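You operate a simulated robot arm through the tools that you are given. There is no shell and no other tool. Be economical: measure what you need, move in short steps, check, and stop when the job is done.

You run a simulated robot arm. Do the job below in one go: nothing can be reset, and whatever is moved stays where it is left.

Task
Take the green capped tube from the tank table beside the rails and put it on top of the white plug pack.
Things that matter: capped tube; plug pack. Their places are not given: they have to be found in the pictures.

The check looks at the end state, three seconds after you hand in, the way a careful person would. Anything else that was tipped, shoved, dropped, spilled or broken makes it a failure.

Robot
A 6-joint arm with a two-finger parallel gripper, fixed in place. Base frame: the origin is at the foot of the arm, x ahead of it, y to its left, z up; the work surface is at about z = 0. Readings come in mm, rad, newtons and seconds.
With the tool pointing down near the work surface it reaches from about 140 to 580 mm from the base axis. Its first joint turns from -1.152 to 1.152 rad. Payload 2.1 kg.
Tool frame: the origin (TCP) lies between the finger pads and is the grasp point; the fingertips stand 30 mm ahead of it; z points along the fingers, y is the line along which they close. Largest opening 94 mm; finger width 28, thickness 10; the body of the gripper, 50 by 96 mm, starts 55 mm behind the TCP.
Orientation is that of the tool frame in the base frame, as [roll, pitch, yaw] about the fixed x, y, z axes, in that order (R = Rz(yaw) Ry(pitch) Rx(roll)). With the fingers straight down and closing along the base's y, the tool's x points along the base's -x, its y along +y and its z along -z.

Tools
- The arm moves only by the tool play_rows. Its arguments are lists of equal length, an entry for each row: "dp": the shift along the tool's x, y, z in mm, a list of three; "rotation": the turn, a rotation vector about the tool's x, y, z in rad, a list of three. In form: {"dp": [[tx, ty, tz], ...], "rotation": [[ax, ay, az], ...]}. A call has 1 to 8 rows; each row shifts and turns the commanded pose from where the row before left it, along the tool's axes as they then stand. "jaw" is the opening, from 0 (shut) to 1 (fully open), set as the call begins (left out, the last holds). A row lasts 0.2 s, in which the tool goes at most 50 mm and 0.15 rad; a call with a longer step from one row to the next is refused whole, and so is a gripper value outside its range. Where a pose cannot be reached the arm comes as near as it can. A force on the tool above 40 N (or 10 N above the force at the start of the call, whichever is more), or a blocked arm, ends the call early, and 0.2 s more pass. The fingers move at their own pace (about 72 mm/s each) and stop on an object; they squeeze with about 33 N. The grip force told is the motor's: it shows also when the fingers shut on nothing. Time passes only in rows, and 0.2 s behind the last, so rows that do not move let the fingers close. The reply holds the time, the measured pose of the TCP, the force on the tool along the base axes, the opening and the grip force, in the units named above and with some noise, and new pictures: "views" is both (left out), scene, wrist or none.
- Cameras (640 x 400 px; columns grow to the right, rows downward): "scene" is fixed at [23.5, -346.8, 503.8]; the picture's right is [0.94, -0.35, 0.00], its down [-0.12, -0.34, -0.93] and it looks along [0.32, 0.88, -0.36] (base axes); focal length 360 px, centre (320, 200). "wrist" rides on the gripper at [-37, 0, -58] in the tool frame; the picture's right is [0.00, -1.00, 0.00], its down [0.97, 0.00, -0.24] and it looks along [0.24, 0.00, 0.97] (tool axes); focal length 218 px, centre (320, 200).
- pixel_to_xyz(camera, pixels): for up to 12 pixels [column, row] of the newest picture of that camera ("zoom" is the newest enlarged one), the place [x, y, z] in the base frame of the surface seen there, good to about 2 mm, but the place of the scene camera against the robot may be out by one fixed shift of up to 12 mm in any direction. No time passes.
- close_up(camera, box): a new picture of the part [left, top, right, bottom] of that camera's present view, enlarged. No time passes.
- close_job(): hands the job in; it is judged then, once.

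Go step by step. Measure first, check grasps and placings, and put right what went wrong. The budget is 60 turns and 120 pictures, counting those below and the enlarged ones. Unless the task says otherwise, let go and move clear before handing in, and close with one line.

The tools are called after "Request:" by a JSON object that holds its "api" and its "payload". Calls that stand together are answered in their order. play_rows: Moves the arm, as the interface text tells. Its arguments: {"type":"object","properties":{"dp":{"type":"array","items":{"type":"array","items":{"type":"number"}}},"rotation":{"type":"array","items":{"type":"array","items":{"type":"number"}}},"jaw":{"type":"number"},"views":{"type":"string","enum":["both","scene","wrist","none"]}},"required":["dp","rotation"]} The other tools are called the same way: pixel_to_xyz (camera, pixels) gives the place of the surface under pixels of a picture; close_up (camera, box) takes an enlarged picture of a part of a camera's view; close_job () hands the job in.

At the start:

```text
time: 0.0
ee_pos: [231.2, 210.2, 406.5]
tool_rot: [-3.142, -0.001, 3.141]
force: [-0.3, 0.4, 0.6]
gripper_width: 93.8
gripper_force: 0.1
```

scene: 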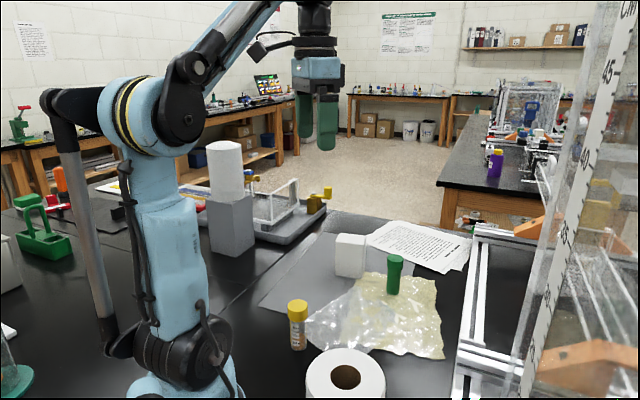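
wrist: 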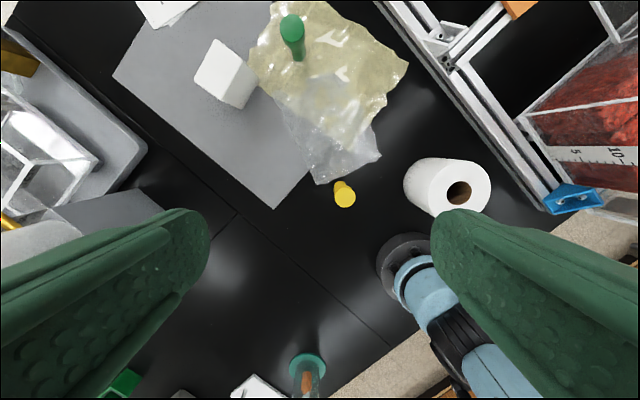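

The scene shows a green tube near (395,275) and a white block near (350,256), possibly the plug pack. I'll zoom in and measure both.

Request:
{"api": "close_up", "payload": {"camera": "scene", "box": [260, 200, 480, 370]}}

Request:
{"api": "close_up", "payload": {"camera": "wrist", "box": [160, 0, 420, 162]}}

Request:
{"api": "pixel_to_xyz", "payload": {"camera": "scene", "pixels": [[395, 258], [395, 275], [393, 291], [350, 238], [340, 240], [364, 241], [348, 260], [360, 270], [337, 273], [410, 290], [225, 160]]}}

Request:
{"api": "pixel_to_xyz", "payload": {"camera": "wrist", "pixels": [[291, 27], [298, 55], [214, 42], [255, 63], [241, 106], [197, 76], [225, 75], [310, 70], [270, 45], [250, 150], [330, 40]]}}

```text
2.35 times, centred on (370, 285) of scene
```

zoom: 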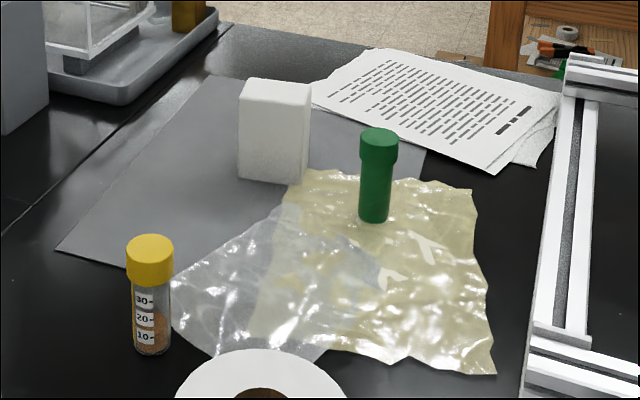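

```text
2.46 times, centred on (290, 81) of wrist
```

zoom: 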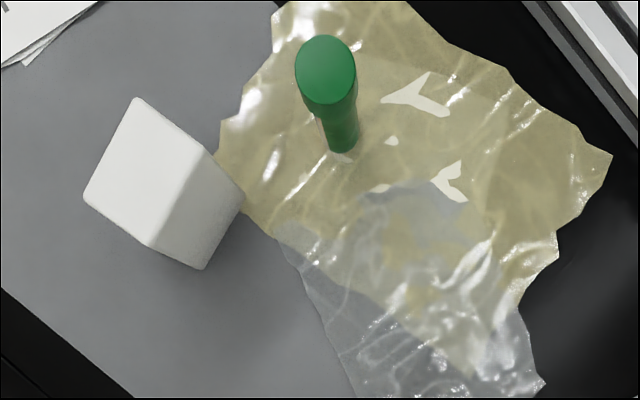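

```text
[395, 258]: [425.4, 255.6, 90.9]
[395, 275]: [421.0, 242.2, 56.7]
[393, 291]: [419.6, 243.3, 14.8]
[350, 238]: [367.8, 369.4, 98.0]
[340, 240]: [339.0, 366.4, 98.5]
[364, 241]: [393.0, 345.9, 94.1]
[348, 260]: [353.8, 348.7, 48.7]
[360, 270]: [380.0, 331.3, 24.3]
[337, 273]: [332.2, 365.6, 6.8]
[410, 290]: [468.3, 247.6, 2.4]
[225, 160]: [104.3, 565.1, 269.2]
```

```text
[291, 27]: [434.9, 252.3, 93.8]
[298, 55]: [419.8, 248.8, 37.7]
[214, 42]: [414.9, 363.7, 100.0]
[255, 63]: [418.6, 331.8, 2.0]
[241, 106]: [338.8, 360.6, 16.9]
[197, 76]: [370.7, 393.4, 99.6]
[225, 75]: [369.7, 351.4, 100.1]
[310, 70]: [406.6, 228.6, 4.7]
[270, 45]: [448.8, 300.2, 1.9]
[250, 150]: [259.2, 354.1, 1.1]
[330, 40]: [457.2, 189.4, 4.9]
```

The green tube stands near (431,250), top z≈94. The white block's top is at z≈100. I'll measure its top corners and the cap edges in the zoom picture.

Request:
{"api": "pixel_to_xyz", "payload": {"camera": "zoom", "pixels": [[138, 104], [90, 197], [150, 240], [200, 152], [145, 170], [325, 40], [300, 70], [352, 70], [325, 68], [326, 98], [340, 130], [343, 148]]}}

```text
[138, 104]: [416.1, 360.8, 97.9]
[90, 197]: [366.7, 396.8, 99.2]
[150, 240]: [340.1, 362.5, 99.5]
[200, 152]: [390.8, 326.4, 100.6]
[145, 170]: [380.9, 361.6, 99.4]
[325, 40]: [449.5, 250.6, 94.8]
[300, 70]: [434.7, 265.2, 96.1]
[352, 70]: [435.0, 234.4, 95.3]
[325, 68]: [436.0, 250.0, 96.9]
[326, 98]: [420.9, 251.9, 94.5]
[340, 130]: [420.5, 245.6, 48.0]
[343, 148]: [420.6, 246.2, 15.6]
```

The cap is centred at about (435,249) and is 31 mm wide. The block top is centred at about (379,361.5), roughly 62×44 mm. I'll move above the tube with the jaw part open.

Request:
{"api": "play_rows", "payload": {"dp": [[-25.4, 4.9, 25], [-25.4, 4.9, 25], [-25.4, 4.9, 25], [-25.4, 4.9, 25], [-25.4, 4.9, 25], [-25.4, 4.9, 25], [-25.4, 4.9, 25], [-25.4, 4.9, 25]], "rotation": [[0, 0, 0], [0, 0, 0], [0, 0, 0], [0, 0, 0], [0, 0, 0], [0, 0, 0], [0, 0, 0], [0, 0, 0]], "jaw": 0.7}}

```text
time: 1.8
ee_pos: [434.0, 249.1, 203.1]
tool_rot: [-3.141, -0.001, -3.142]
force: [0.3, -0.5, -0.6]
gripper_width: 66.0
gripper_force: 0.0
```

scene: 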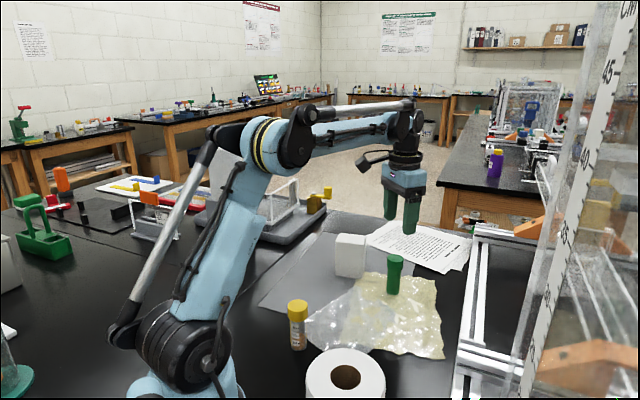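
wrist: 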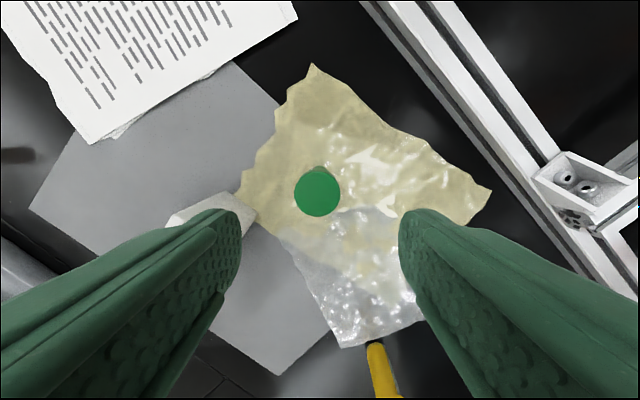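

The cap is at (317,191), between the fingers. I'll check its measured position from here.

Request:
{"api": "pixel_to_xyz", "payload": {"camera": "wrist", "pixels": [[317, 191], [297, 191], [337, 191], [317, 172], [317, 213], [322, 168]]}}

```text
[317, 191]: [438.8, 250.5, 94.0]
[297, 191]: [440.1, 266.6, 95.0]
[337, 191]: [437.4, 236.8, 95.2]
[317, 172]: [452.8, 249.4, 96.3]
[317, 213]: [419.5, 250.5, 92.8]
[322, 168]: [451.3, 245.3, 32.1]
```

The cap centre is about (436.5,250.5). I'll descend to z≈52.

Request:
{"api": "play_rows", "payload": {"dp": [[-2.5, 1.5, 10], [0, 0, 25], [0, 0, 25], [0, 0, 25], [0, 0, 22], [0, 0, 18], [0, 0, 15], [0, 0, 11]], "rotation": [[0, 0, 0], [0, 0, 0], [0, 0, 0], [0, 0, 0], [0, 0, 0], [0, 0, 0], [0, 0, 0], [0, 0, 0]]}}

```text
time: 3.6
ee_pos: [435.2, 251.4, 55.9]
tool_rot: [-3.142, 0.001, -3.141]
force: [0.5, -1.1, 0.2]
gripper_width: 65.6
gripper_force: 0.2
```

scene: 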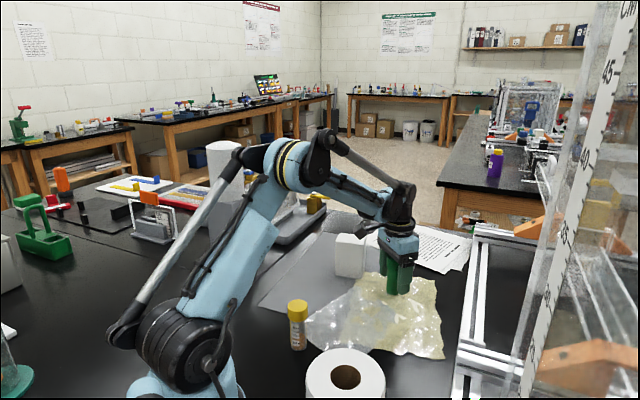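
wrist: 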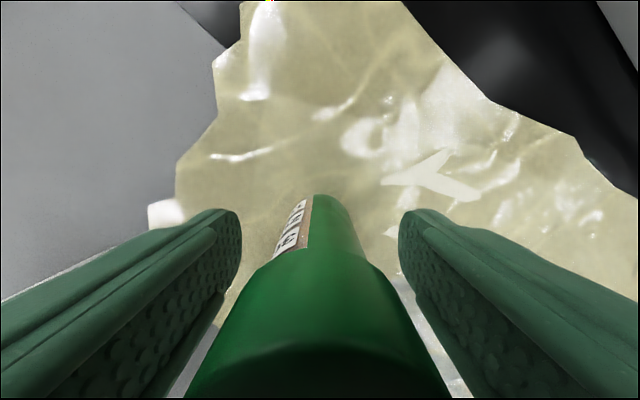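

The tube sits between the fingers, around (320,260), slightly right of centre. I'll close on it.

Request:
{"api": "play_rows", "payload": {"dp": [[0, 0, 0], [0, 0, 0], [0, 0, 0], [0, 0, 0]], "rotation": [[0, 0, 0], [0, 0, 0], [0, 0, 0], [0, 0, 0]], "jaw": 0}}

```text
time: 4.6
ee_pos: [436.2, 249.4, 55.7]
tool_rot: [-3.141, 0.001, -3.141]
force: [0.7, 0.6, -0.7]
gripper_width: 35.3
gripper_force: 32.9
```

scene: 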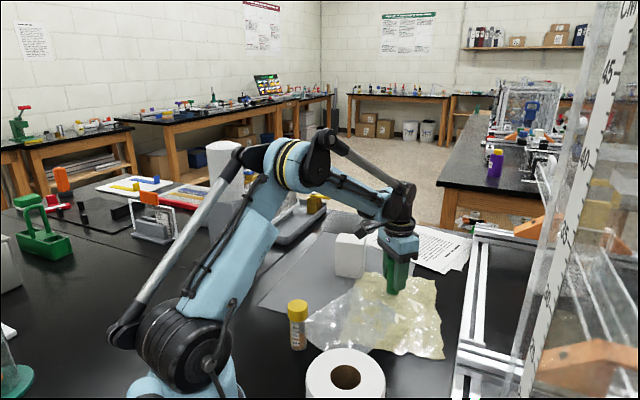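
wrist: 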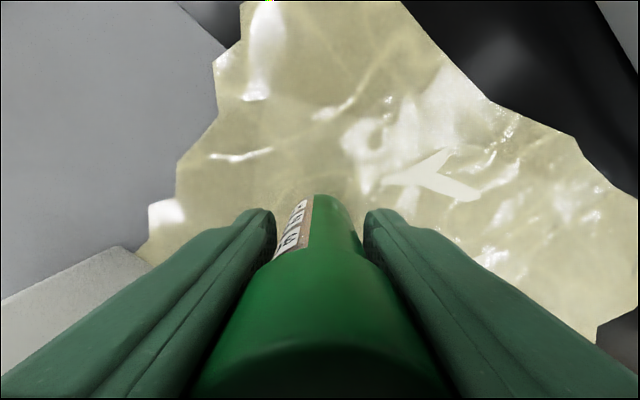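

It grips at 35 mm with 33 N, so it's holding the cap section. I'll lift straight up.

Request:
{"api": "play_rows", "payload": {"dp": [[0, 0, -5], [0, 0, -10], [0, 0, -20], [0, 0, -25], [0, 0, -25], [0, 0, -25], [0, 0, -20], [0, 0, -10]], "rotation": [[0, 0, 0], [0, 0, 0], [0, 0, 0], [0, 0, 0], [0, 0, 0], [0, 0, 0], [0, 0, 0], [0, 0, 0]]}}

```text
time: 6.4
ee_pos: [436.1, 250.5, 197.1]
tool_rot: [-3.14, 0.0, -3.14]
force: [0.4, 0.0, 0.4]
gripper_width: 35.5
gripper_force: 32.9
```

scene: 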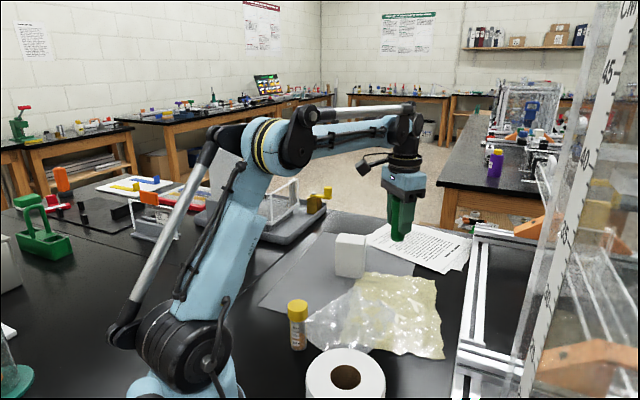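
wrist: 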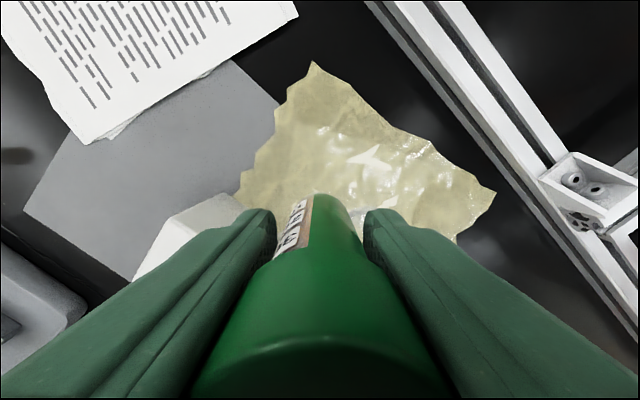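

The tube is up, with its bottom near z≈143. I'll move over the block centre at this height.

Request:
{"api": "play_rows", "payload": {"dp": [[4, 8, 0], [9, 18, 0], [11, 21, 0], [11, 21, 0], [10, 20, 0], [8, 15, 0], [4, 8, 0], [0, 0, 0]], "rotation": [[0, 0, 0], [0, 0, 0], [0, 0, 0], [0, 0, 0], [0, 0, 0], [0, 0, 0], [0, 0, 0], [0, 0, 0]]}}

Request:
{"api": "close_up", "payload": {"camera": "scene", "box": [290, 150, 450, 290]}}

```text
time: 8.2
ee_pos: [377.9, 362.2, 194.1]
tool_rot: [-3.141, -0.001, 3.141]
force: [1.3, -0.1, 0.5]
gripper_width: 35.4
gripper_force: 32.8
```

scene: 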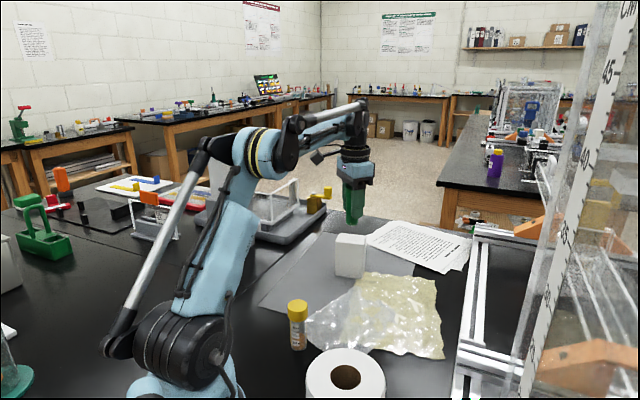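
wrist: 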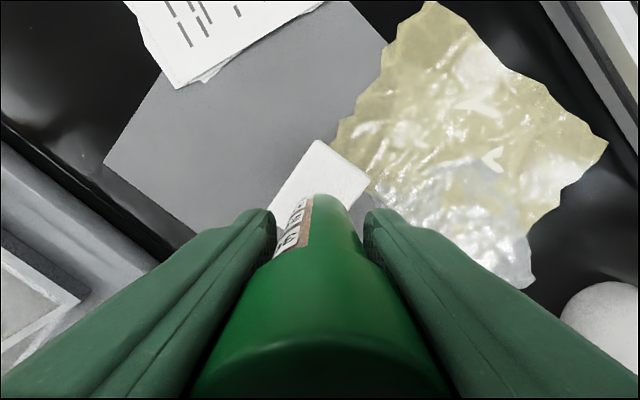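

```text
2.86 times, centred on (370, 220) of scene
```

zoom: 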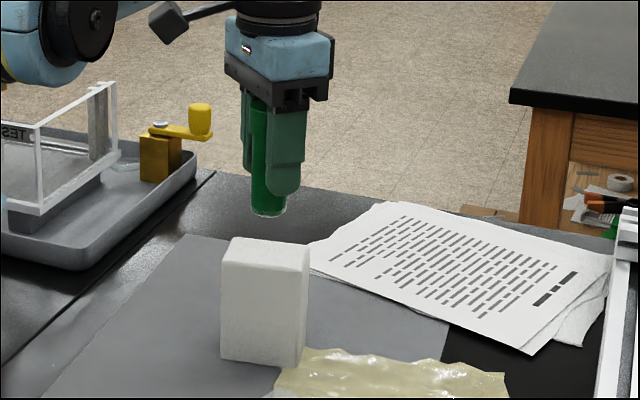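

The tube hangs upright above the block. I'll compare the tube bottom (zoom 268,213) with the block top in the same picture to set the drop height.

Request:
{"api": "pixel_to_xyz", "payload": {"camera": "zoom", "pixels": [[268, 213], [268, 205], [256, 205], [281, 205], [265, 255], [235, 242], [228, 262], [303, 250], [296, 268]]}}

Request:
{"api": "pixel_to_xyz", "payload": {"camera": "wrist", "pixels": [[318, 147], [362, 178], [338, 170], [300, 180], [352, 192]]}}

```text
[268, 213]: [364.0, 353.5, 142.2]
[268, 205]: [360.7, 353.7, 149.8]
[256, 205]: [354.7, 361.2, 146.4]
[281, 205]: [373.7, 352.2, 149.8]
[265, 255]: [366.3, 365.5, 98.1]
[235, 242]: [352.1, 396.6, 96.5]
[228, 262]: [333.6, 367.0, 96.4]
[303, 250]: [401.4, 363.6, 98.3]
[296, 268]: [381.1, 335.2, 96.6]
```

```text
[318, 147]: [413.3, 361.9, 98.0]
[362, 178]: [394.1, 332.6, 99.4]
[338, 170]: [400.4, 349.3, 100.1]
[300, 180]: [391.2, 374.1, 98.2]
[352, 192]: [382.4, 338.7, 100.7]
```

The tube is centred over the block with a gap of about 44 mm. I'll lower it 39 mm.

Request:
{"api": "play_rows", "payload": {"dp": [[0, 0, 4], [0, 0, 8], [0, 0, 8], [0, 0, 7], [0, 0, 6], [0, 0, 4], [0, 0, 2], [0, 0, 0]], "rotation": [[0, 0, 0], [0, 0, 0], [0, 0, 0], [0, 0, 0], [0, 0, 0], [0, 0, 0], [0, 0, 0], [0, 0, 0]], "views": "none"}}

Request:
{"api": "close_up", "payload": {"camera": "scene", "box": [310, 190, 400, 290]}}

```text
time: 10.0
ee_pos: [378.8, 361.4, 156.4]
tool_rot: [3.141, -0.001, -3.14]
force: [0.0, 0.0, -1.1]
gripper_width: 35.5
gripper_force: 32.9
```

```text
4.00 times, centred on (355, 240) of scene
```

zoom: 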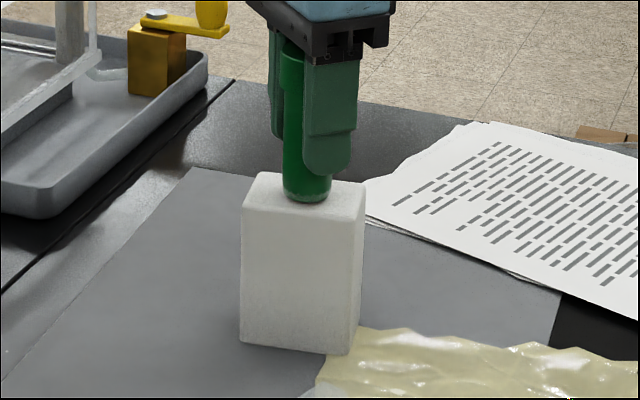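

It's nearly touching and well centred (base at zoom 305,200). I'll lower in 1 mm steps and watch the force.

Request:
{"api": "play_rows", "payload": {"dp": [[0, 0, 1], [0, 0, 1], [0, 0, 1], [0, 0, 0]], "rotation": [[0, 0, 0], [0, 0, 0], [0, 0, 0], [0, 0, 0]], "views": "none"}}

```text
time: 11.0
ee_pos: [379.9, 362.3, 154.6]
tool_rot: [3.14, -0.002, -3.141]
force: [-0.7, -3.7, 25.5]
gripper_width: 35.4
gripper_force: 33.2
```

There's contact at 25 N. I'll ease up a little to take off the pressure.

Request:
{"api": "play_rows", "payload": {"dp": [[0, 0, -0.7], [0, 0, -0.3], [0, 0, 0]], "rotation": [[0, 0, 0], [0, 0, 0], [0, 0, 0]], "views": "none"}}

Request:
{"api": "close_up", "payload": {"camera": "scene", "box": [310, 190, 400, 290]}}

```text
time: 11.8
ee_pos: [379.4, 361.7, 155.0]
tool_rot: [3.14, 0.002, 3.14]
force: [2.8, -0.7, 19.5]
gripper_width: 35.2
gripper_force: 33.6
```

```text
4.00 times, centred on (355, 240) of scene
```

zoom: 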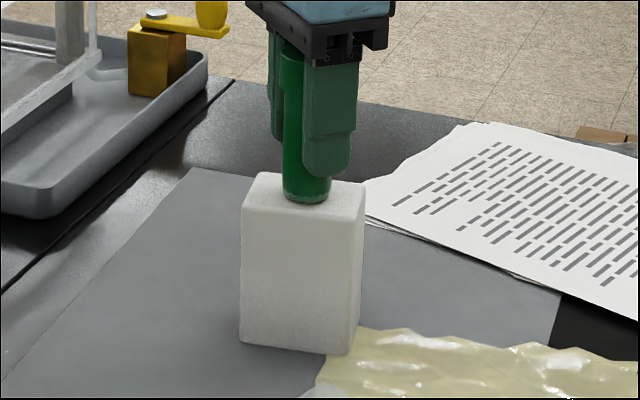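

The force is still 19.5 N, so I'll ease up another 1.2 mm before letting go.

Request:
{"api": "play_rows", "payload": {"dp": [[0, 0, -0.6], [0, 0, -0.6], [0, 0, 0]], "rotation": [[0, 0, 0], [0, 0, 0], [0, 0, 0]], "views": "none"}}

```text
time: 12.6
ee_pos: [378.8, 362.8, 156.4]
tool_rot: [-3.141, 0.0, 3.141]
force: [0.4, 0.1, -0.7]
gripper_width: 35.6
gripper_force: 33.1
```

It's unloaded now and may be a fraction of a millimetre clear. I'll lower 0.5 mm and open.

Request:
{"api": "play_rows", "payload": {"dp": [[0, 0, 0.5], [0, 0, 0]], "rotation": [[0, 0, 0], [0, 0, 0]], "views": "none"}}

Request:
{"api": "play_rows", "payload": {"dp": [[0, 0, 0], [0, 0, 0], [0, 0, 0], [0, 0, 0]], "rotation": [[0, 0, 0], [0, 0, 0], [0, 0, 0], [0, 0, 0]], "jaw": 0.7}}

```text
time: 13.2
ee_pos: [379.4, 361.1, 155.1]
tool_rot: [3.141, -0.002, 3.14]
force: [-0.2, -0.3, -0.4]
gripper_width: 35.4
gripper_force: 33.0
```

```text
time: 14.2
ee_pos: [379.6, 362.2, 155.0]
tool_rot: [-3.141, -0.001, -3.14]
force: [-0.2, 0.8, -0.3]
gripper_width: 65.8
gripper_force: 0.1
```

scene: 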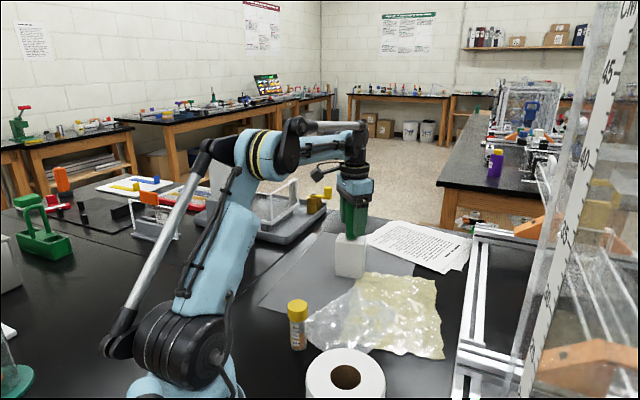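
wrist: 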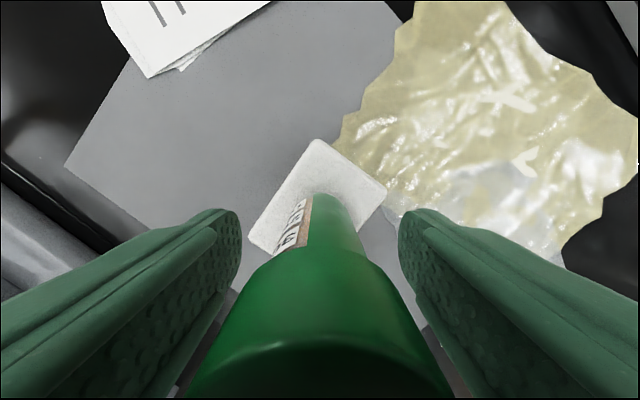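

The jaw is open at 66 mm and the tube stands upright on the block. I'll rise straight up until clear.

Request:
{"api": "play_rows", "payload": {"dp": [[0, 0, -5], [0, 0, -15], [0, 0, -22], [0, 0, -22], [0, 0, -22], [0, 0, -22], [0, 0, -15], [0, 0, 0]], "rotation": [[0, 0, 0], [0, 0, 0], [0, 0, 0], [0, 0, 0], [0, 0, 0], [0, 0, 0], [0, 0, 0], [0, 0, 0]]}}

Request:
{"api": "close_up", "payload": {"camera": "scene", "box": [290, 150, 450, 290]}}

```text
time: 16.0
ee_pos: [378.3, 363.3, 279.5]
tool_rot: [3.14, 0.0, 3.141]
force: [-0.3, -0.4, -0.8]
gripper_width: 66.1
gripper_force: 0.0
```

scene: 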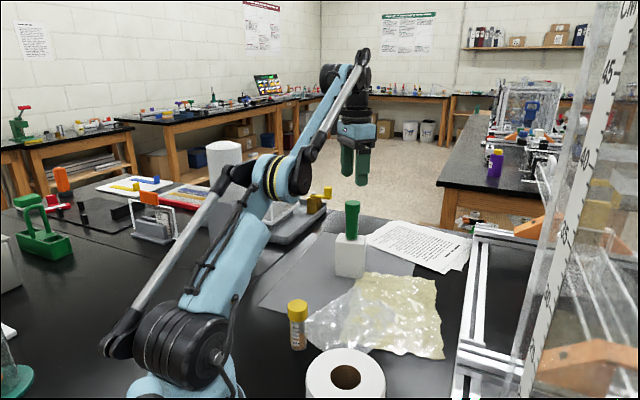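
wrist: 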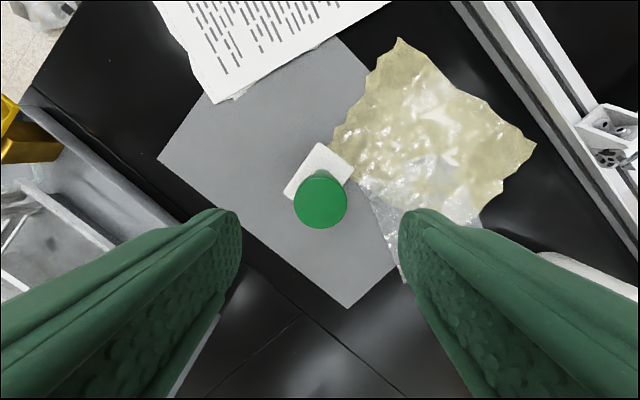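

```text
2.86 times, centred on (370, 220) of scene
```

zoom: 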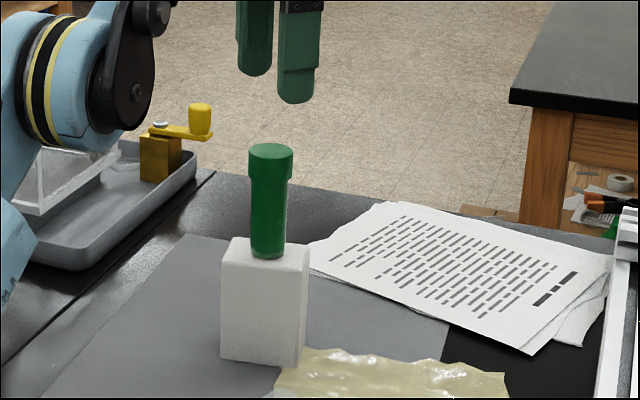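

The tube stands upright on the white block (zoom 270,200), the gripper is clear and nothing else has moved. I'm handing in.

Request:
{"api": "close_job", "payload": {}}

```text
The job is handed in.
```

The green capped tube is standing upright on top of the white block, which I took to be the plug pack. The gripper has let go and moved clear, and nothing else looked disturbed in the last pictures.
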